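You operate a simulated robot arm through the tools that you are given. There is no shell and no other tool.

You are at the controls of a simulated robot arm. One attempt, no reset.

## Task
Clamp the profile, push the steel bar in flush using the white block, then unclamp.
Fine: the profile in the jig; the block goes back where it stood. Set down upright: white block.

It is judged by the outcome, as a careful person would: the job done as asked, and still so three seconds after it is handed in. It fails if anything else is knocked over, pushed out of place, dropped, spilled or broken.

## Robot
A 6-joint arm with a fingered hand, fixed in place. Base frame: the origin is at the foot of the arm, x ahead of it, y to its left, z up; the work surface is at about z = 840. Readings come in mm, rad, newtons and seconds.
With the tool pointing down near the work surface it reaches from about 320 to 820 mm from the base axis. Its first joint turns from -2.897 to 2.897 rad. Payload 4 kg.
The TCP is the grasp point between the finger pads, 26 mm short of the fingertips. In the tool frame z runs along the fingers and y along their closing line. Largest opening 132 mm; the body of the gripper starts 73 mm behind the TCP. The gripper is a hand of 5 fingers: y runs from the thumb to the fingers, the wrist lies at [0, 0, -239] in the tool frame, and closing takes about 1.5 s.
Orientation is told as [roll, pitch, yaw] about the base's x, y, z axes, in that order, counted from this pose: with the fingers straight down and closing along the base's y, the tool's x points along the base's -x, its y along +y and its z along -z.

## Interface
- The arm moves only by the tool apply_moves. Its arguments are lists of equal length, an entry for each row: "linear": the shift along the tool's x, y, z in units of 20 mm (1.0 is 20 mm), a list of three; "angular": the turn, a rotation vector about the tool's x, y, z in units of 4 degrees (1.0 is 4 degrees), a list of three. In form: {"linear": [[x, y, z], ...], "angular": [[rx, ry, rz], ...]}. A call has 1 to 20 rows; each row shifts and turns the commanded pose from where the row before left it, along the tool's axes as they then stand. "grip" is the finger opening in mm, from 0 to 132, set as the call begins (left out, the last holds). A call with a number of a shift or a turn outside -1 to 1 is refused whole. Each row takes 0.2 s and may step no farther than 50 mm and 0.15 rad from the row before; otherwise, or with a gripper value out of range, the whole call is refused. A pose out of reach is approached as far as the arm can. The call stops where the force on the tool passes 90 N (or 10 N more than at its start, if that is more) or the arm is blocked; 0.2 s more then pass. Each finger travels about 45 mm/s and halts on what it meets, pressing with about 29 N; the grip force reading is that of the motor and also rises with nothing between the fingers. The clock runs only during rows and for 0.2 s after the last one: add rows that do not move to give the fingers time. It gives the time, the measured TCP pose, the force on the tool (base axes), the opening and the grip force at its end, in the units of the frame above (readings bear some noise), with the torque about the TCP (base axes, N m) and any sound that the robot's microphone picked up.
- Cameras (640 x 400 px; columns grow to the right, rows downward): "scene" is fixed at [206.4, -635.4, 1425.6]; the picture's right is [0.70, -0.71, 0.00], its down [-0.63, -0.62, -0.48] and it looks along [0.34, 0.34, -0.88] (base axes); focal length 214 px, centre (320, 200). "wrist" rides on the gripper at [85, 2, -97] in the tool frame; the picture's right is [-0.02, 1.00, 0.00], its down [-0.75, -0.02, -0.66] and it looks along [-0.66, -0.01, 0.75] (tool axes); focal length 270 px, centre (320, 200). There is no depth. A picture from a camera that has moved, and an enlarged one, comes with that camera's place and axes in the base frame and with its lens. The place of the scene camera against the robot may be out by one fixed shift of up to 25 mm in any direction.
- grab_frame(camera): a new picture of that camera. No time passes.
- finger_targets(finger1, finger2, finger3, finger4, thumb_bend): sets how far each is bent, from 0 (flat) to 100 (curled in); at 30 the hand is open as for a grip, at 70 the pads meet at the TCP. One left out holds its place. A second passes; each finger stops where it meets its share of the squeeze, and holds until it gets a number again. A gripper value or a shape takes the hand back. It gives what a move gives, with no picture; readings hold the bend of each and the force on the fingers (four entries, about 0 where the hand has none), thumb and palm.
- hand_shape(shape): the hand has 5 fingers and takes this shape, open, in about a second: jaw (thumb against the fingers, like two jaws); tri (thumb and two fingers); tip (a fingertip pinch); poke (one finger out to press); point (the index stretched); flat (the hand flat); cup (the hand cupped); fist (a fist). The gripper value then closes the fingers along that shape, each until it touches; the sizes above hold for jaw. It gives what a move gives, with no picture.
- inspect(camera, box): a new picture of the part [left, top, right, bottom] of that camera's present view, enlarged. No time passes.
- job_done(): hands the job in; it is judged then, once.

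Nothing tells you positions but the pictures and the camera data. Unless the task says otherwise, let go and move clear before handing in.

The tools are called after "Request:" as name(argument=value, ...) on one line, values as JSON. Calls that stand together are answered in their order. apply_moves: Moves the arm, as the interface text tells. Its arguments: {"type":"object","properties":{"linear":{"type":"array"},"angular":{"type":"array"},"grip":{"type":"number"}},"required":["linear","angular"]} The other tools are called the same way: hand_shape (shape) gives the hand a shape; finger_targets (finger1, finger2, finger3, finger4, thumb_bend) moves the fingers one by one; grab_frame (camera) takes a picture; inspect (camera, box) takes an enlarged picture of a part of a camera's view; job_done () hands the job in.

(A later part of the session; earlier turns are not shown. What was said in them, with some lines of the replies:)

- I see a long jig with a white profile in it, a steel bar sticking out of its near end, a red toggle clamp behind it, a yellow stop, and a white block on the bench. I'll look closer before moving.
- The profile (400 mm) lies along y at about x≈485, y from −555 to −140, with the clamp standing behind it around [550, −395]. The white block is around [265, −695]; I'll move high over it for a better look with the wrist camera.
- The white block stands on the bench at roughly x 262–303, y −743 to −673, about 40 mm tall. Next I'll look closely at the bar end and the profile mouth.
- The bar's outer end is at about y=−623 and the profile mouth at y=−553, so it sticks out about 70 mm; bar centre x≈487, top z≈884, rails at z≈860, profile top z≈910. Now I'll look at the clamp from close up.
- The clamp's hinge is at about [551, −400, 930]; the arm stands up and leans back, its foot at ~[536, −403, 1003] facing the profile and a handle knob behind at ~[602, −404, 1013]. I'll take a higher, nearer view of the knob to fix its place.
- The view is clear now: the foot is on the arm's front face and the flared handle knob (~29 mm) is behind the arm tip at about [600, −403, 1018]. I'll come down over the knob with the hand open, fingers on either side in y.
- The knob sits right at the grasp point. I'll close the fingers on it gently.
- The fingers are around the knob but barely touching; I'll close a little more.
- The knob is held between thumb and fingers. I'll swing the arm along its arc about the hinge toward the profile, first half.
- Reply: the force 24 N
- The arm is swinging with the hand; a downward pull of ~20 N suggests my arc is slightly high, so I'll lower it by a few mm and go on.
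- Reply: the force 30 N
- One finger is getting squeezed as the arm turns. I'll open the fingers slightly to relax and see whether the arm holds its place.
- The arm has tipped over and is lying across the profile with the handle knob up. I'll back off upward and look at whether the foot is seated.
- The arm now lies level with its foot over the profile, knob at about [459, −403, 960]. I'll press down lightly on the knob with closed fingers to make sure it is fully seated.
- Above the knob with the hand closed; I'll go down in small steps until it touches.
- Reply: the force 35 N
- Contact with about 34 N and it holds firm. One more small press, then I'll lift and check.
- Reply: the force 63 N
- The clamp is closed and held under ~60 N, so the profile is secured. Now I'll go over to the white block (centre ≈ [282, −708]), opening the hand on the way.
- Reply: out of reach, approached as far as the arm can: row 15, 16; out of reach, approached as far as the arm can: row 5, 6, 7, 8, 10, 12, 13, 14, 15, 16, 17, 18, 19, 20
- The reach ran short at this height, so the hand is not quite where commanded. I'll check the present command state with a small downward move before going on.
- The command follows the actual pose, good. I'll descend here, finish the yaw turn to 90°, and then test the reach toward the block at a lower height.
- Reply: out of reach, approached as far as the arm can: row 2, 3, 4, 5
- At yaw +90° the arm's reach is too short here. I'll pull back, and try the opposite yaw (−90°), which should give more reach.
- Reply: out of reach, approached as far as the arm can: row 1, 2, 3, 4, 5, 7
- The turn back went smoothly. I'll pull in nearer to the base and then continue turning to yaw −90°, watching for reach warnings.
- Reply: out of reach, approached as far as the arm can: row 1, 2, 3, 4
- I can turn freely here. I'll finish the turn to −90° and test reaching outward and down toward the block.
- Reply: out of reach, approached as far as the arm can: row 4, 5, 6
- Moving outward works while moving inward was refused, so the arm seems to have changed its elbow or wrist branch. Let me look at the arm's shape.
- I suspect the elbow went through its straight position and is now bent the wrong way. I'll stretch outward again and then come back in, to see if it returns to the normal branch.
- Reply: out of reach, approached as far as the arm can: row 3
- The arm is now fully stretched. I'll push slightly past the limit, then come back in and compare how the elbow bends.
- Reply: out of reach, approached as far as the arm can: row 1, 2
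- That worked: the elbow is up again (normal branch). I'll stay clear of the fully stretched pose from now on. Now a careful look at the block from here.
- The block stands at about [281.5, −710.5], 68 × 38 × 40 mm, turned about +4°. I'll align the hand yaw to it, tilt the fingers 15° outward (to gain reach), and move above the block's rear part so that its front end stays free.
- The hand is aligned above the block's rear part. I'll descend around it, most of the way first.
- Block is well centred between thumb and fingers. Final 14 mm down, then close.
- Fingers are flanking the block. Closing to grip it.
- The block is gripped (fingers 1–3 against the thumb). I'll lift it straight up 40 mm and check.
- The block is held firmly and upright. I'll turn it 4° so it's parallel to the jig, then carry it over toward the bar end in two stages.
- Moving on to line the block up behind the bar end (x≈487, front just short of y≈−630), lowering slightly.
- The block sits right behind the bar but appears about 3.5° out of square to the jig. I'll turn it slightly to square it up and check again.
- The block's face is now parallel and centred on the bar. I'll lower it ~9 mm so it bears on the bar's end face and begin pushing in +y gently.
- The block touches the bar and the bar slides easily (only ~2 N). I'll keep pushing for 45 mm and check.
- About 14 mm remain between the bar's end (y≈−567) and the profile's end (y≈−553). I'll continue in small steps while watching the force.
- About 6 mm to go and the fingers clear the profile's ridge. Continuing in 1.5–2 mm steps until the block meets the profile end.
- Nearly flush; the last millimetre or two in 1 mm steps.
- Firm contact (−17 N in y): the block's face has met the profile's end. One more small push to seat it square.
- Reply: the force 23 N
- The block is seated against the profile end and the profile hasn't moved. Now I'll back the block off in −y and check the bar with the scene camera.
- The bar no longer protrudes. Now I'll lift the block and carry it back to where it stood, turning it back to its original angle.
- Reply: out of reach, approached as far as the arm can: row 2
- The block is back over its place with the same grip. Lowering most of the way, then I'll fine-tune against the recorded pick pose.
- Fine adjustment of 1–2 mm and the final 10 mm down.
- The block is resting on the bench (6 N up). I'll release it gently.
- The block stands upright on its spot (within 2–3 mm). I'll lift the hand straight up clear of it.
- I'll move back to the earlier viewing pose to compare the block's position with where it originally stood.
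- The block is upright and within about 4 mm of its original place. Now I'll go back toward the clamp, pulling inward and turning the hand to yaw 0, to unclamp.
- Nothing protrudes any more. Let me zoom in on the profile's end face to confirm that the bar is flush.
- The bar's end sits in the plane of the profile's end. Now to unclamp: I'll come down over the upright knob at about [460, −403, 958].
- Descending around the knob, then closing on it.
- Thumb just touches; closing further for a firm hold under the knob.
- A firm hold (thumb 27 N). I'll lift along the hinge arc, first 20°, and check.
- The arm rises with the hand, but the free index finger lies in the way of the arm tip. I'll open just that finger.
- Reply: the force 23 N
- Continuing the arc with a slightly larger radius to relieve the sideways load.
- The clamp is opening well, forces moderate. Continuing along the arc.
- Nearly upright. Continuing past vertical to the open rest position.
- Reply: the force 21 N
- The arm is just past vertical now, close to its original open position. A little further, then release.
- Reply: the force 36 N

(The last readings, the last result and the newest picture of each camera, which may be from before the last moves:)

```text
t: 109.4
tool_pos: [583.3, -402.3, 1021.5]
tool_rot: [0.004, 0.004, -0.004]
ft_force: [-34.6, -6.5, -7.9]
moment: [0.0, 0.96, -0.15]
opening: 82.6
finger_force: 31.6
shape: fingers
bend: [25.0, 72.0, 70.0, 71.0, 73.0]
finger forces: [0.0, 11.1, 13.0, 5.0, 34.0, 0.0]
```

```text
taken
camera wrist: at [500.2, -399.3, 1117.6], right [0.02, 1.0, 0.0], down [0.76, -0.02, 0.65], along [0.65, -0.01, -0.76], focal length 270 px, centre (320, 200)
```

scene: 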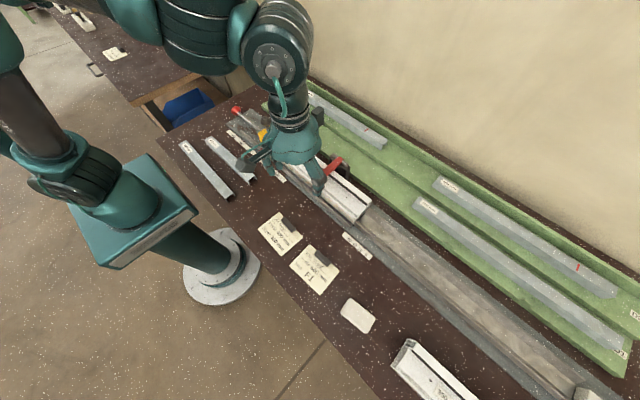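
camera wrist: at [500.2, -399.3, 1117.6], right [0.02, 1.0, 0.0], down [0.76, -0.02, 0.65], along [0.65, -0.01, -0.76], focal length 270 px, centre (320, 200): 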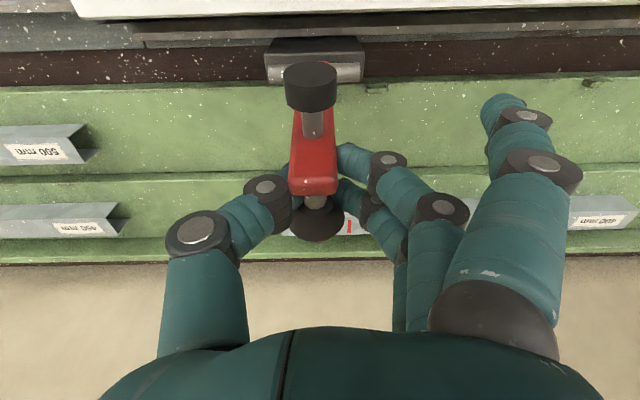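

Resistance in x: the arm has reached its open stop. I'll ease back a few mm and open the hand.

Request:
apply_moves(linear=[[0.15, 0, 0], [0, 0, 0]], angular=[[0, 0, 0], [0, 0, 0]])

Request:
apply_moves(linear=[[0, 0, 0], [0, 0, 0], [0, 0, 0], [0, 0, 0], [0, 0, 0], [0, 0, 0], [0, 0, 0], [0, 0, 0]], angular=[[0, 0, 0], [0, 0, 0], [0, 0, 0], [0, 0, 0], [0, 0, 0], [0, 0, 0], [0, 0, 0], [0, 0, 0]], grip=110)

Request:
grab_frame(camera="wrist")

Request:
inspect(camera="scene", box=[280, 60, 400, 180])

```text
t: 110.0
tool_pos: [583.6, -402.6, 1021.7]
tool_rot: [0.0, 0.0, 0.001]
ft_force: [-17.9, -5.1, -10.2]
moment: [0.06, 0.71, -0.07]
opening: 83.0
finger_force: 28.9
shape: fingers
bend: [25.0, 72.0, 70.0, 71.0, 73.0]
finger forces: [0.1, 11.1, 10.6, 5.8, 29.7, 0.0]
```

```text
t: 111.8
tool_pos: [583.2, -402.4, 1021.9]
tool_rot: [0.0, 0.0, 0.0]
ft_force: [-0.5, -0.8, -0.5]
moment: [0.01, 0.0, -0.01]
opening: 109.6
finger_force: 0.1
shape: jaw
bend: [56.0, 56.0, 56.0, 56.0, 52.0]
finger forces: [0.1, 0.1, 0.1, 0.0, 0.0, 0.0]
```

```text
taken
camera wrist: at [499.2, -399.2, 1117.4], right [0.02, 1.0, 0.0], down [0.75, -0.02, 0.66], along [0.66, -0.01, -0.75], focal length 270 px, centre (320, 200)
```

wrist: 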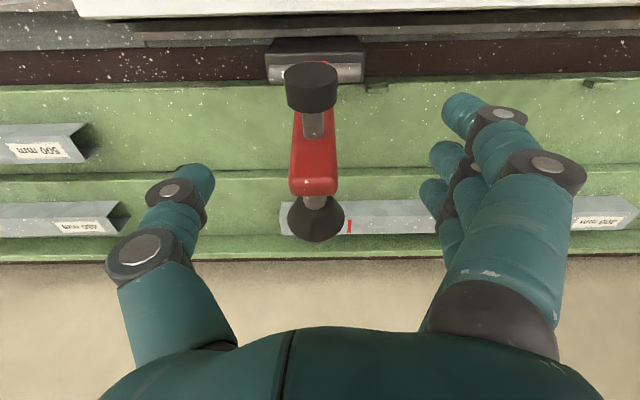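

```text
3.33 times, centred on (340, 120) of scene
camera zoom: at [206.4, -635.4, 1425.6], right [0.7, -0.71, 0.0], down [-0.63, -0.62, -0.48], along [0.34, 0.34, -0.88], focal length 715 px, centre (253, 467)
```

zoom: 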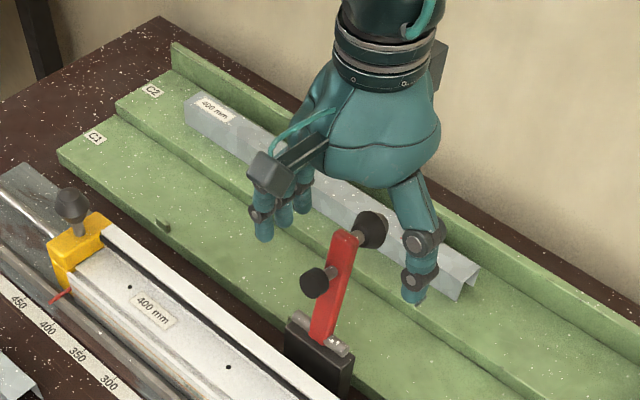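

The clamp is open and resting at its stop. I'll withdraw upward and back toward the starting area, then inspect everything.

Request:
apply_moves(linear=[[0, 0, -1], [0, 0, -1], [0, 0, -1], [0, 0, -1], [0, 0, -1], [0.5, 0, -1], [1, 0.3, -1], [1, 0.5, -0.5], [1, 0.5, 0], [1, 0.5, 0], [1, 0.5, 0], [1, 0.5, 0], [1, 0.5, 0], [1, 0.5, 0], [1, 0.5, 0], [1, 0.5, 0], [1, 0.5, 0]], angular=[[0, 0, 0], [0, 0, 0], [0, 0, 0], [0, 0, 0], [0, 0, 0], [0, 0, 0], [0, 0, 0], [0, 0, 0], [0, 0, 0], [0, 0, 0], [0, 0, 0], [0, 0, 0], [0, 0, 0], [0, 0, 0], [0, 0, 0], [0, 0, 0], [0, 0, 0]])

Request:
grab_frame(camera="scene")

Request:
grab_frame(camera="wrist")

Request:
inspect(camera="scene", box=[340, 175, 420, 245])

Request:
inspect(camera="scene", box=[220, 80, 400, 250])

```text
t: 115.4
tool_pos: [352.6, -296.3, 1170.7]
tool_rot: [0.0, 0.0, -0.001]
ft_force: [-0.4, 0.2, -0.8]
moment: [-0.02, -0.03, -0.04]
opening: 110.0
finger_force: 0.2
shape: jaw
bend: [56.0, 56.0, 56.0, 56.0, 52.0]
finger forces: [0.0, 0.0, 0.1, 0.0, 0.0, 0.0]
```

```text
taken
```

scene: 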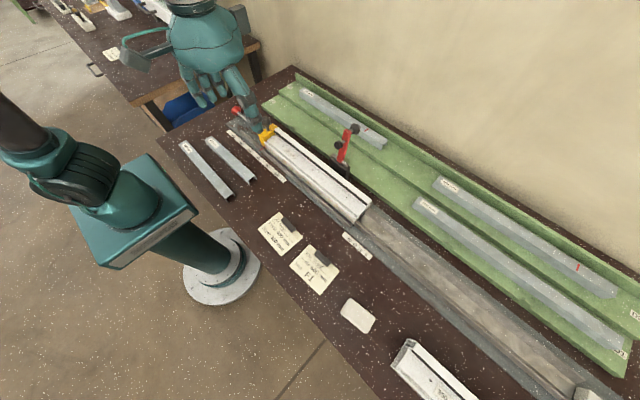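

```text
taken
camera wrist: at [269.1, -293.1, 1267.2], right [0.02, 1.0, 0.0], down [0.75, -0.02, 0.66], along [0.66, -0.01, -0.75], focal length 270 px, centre (320, 200)
```

wrist: 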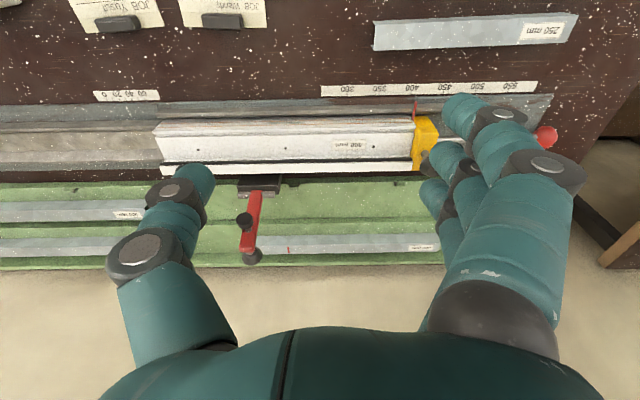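

```text
5.71 times, centred on (380, 210) of scene
camera zoom: at [206.4, -635.4, 1425.6], right [0.7, -0.71, 0.0], down [-0.63, -0.62, -0.48], along [0.34, 0.34, -0.88], focal length 1226 px, centre (-23, 143)
```

zoom: 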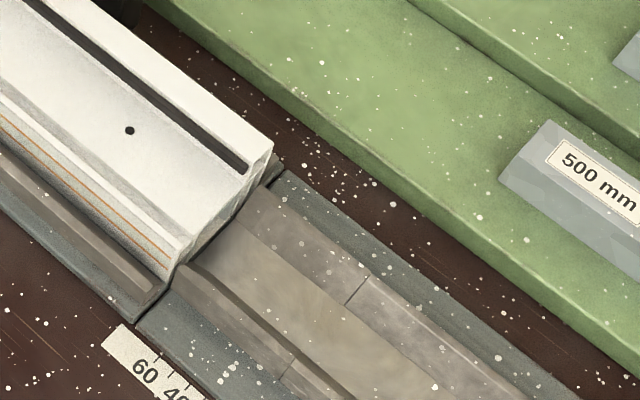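

```text
2.35 times, centred on (310, 165) of scene
camera zoom: at [206.4, -635.4, 1425.6], right [0.7, -0.71, 0.0], down [-0.63, -0.62, -0.48], along [0.34, 0.34, -0.88], focal length 505 px, centre (344, 282)
```

zoom: 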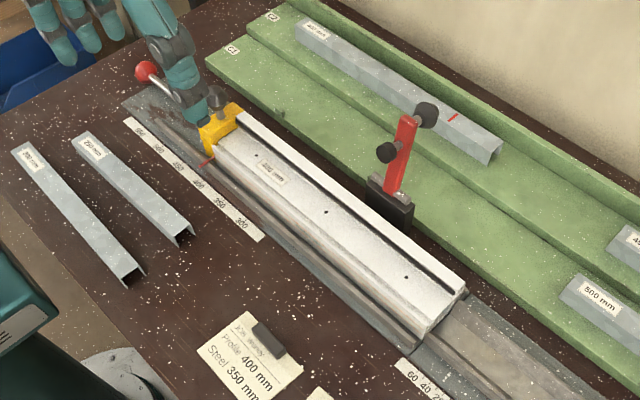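

Request:
inspect(camera="scene", box=[360, 195, 385, 218])

Request:
inspect(camera="scene", box=[320, 280, 400, 350])

```text
16.00 times, centred on (372, 206) of scene
camera zoom: at [206.4, -635.4, 1425.6], right [0.7, -0.71, 0.0], down [-0.63, -0.62, -0.48], along [0.34, 0.34, -0.88], focal length 3432 px, centre (-520, 96)
```

zoom: 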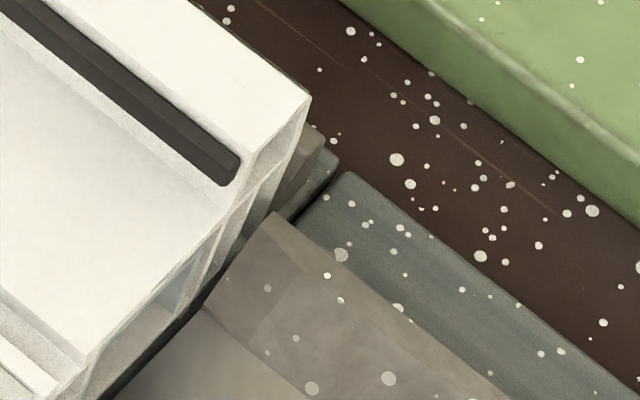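

```text
5.71 times, centred on (360, 315) of scene
camera zoom: at [206.4, -635.4, 1425.6], right [0.7, -0.71, 0.0], down [-0.63, -0.62, -0.48], along [0.34, 0.34, -0.88], focal length 1226 px, centre (91, -457)
```

zoom: 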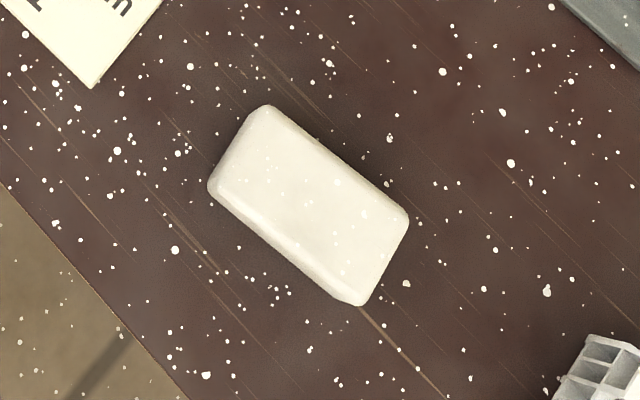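

The bar's end lies in the plane of the profile's end, the profile is still against its stop, and the clamp is open as at the start. The white block stands upright within about 4 mm and 3.5° of where it was, and the hand is empty and clear. I'm handing the job in.

Request:
job_done()

```text
The job is handed in.
```

The job is handed in: I clamped the profile, pushed the steel bar in flush with the white block, and unclamped it.

- **Bar:** it stuck out about 70 mm at the start. I pushed until the block pressed against the profile's end at about 23 N. In the final pictures nothing sticks out and the bar's end looks level with the profile's end; I judged this from the pictures and did not measure it.
- **Profile:** it is still in the jig and looks unmoved, resting against the yellow stop.
- **Clamp:** it is back at its open stop, standing as it did at the start.
- **White block:** it is upright on the bench, about 4 mm from where it stood and turned about 3.5°. It twisted slightly when I gripped it.

While moving, the arm overreached toward the block and got stuck until I stretched it out and brought it back in; it touched nothing during this. Nothing was knocked over or dropped, and the hand is empty and clear.
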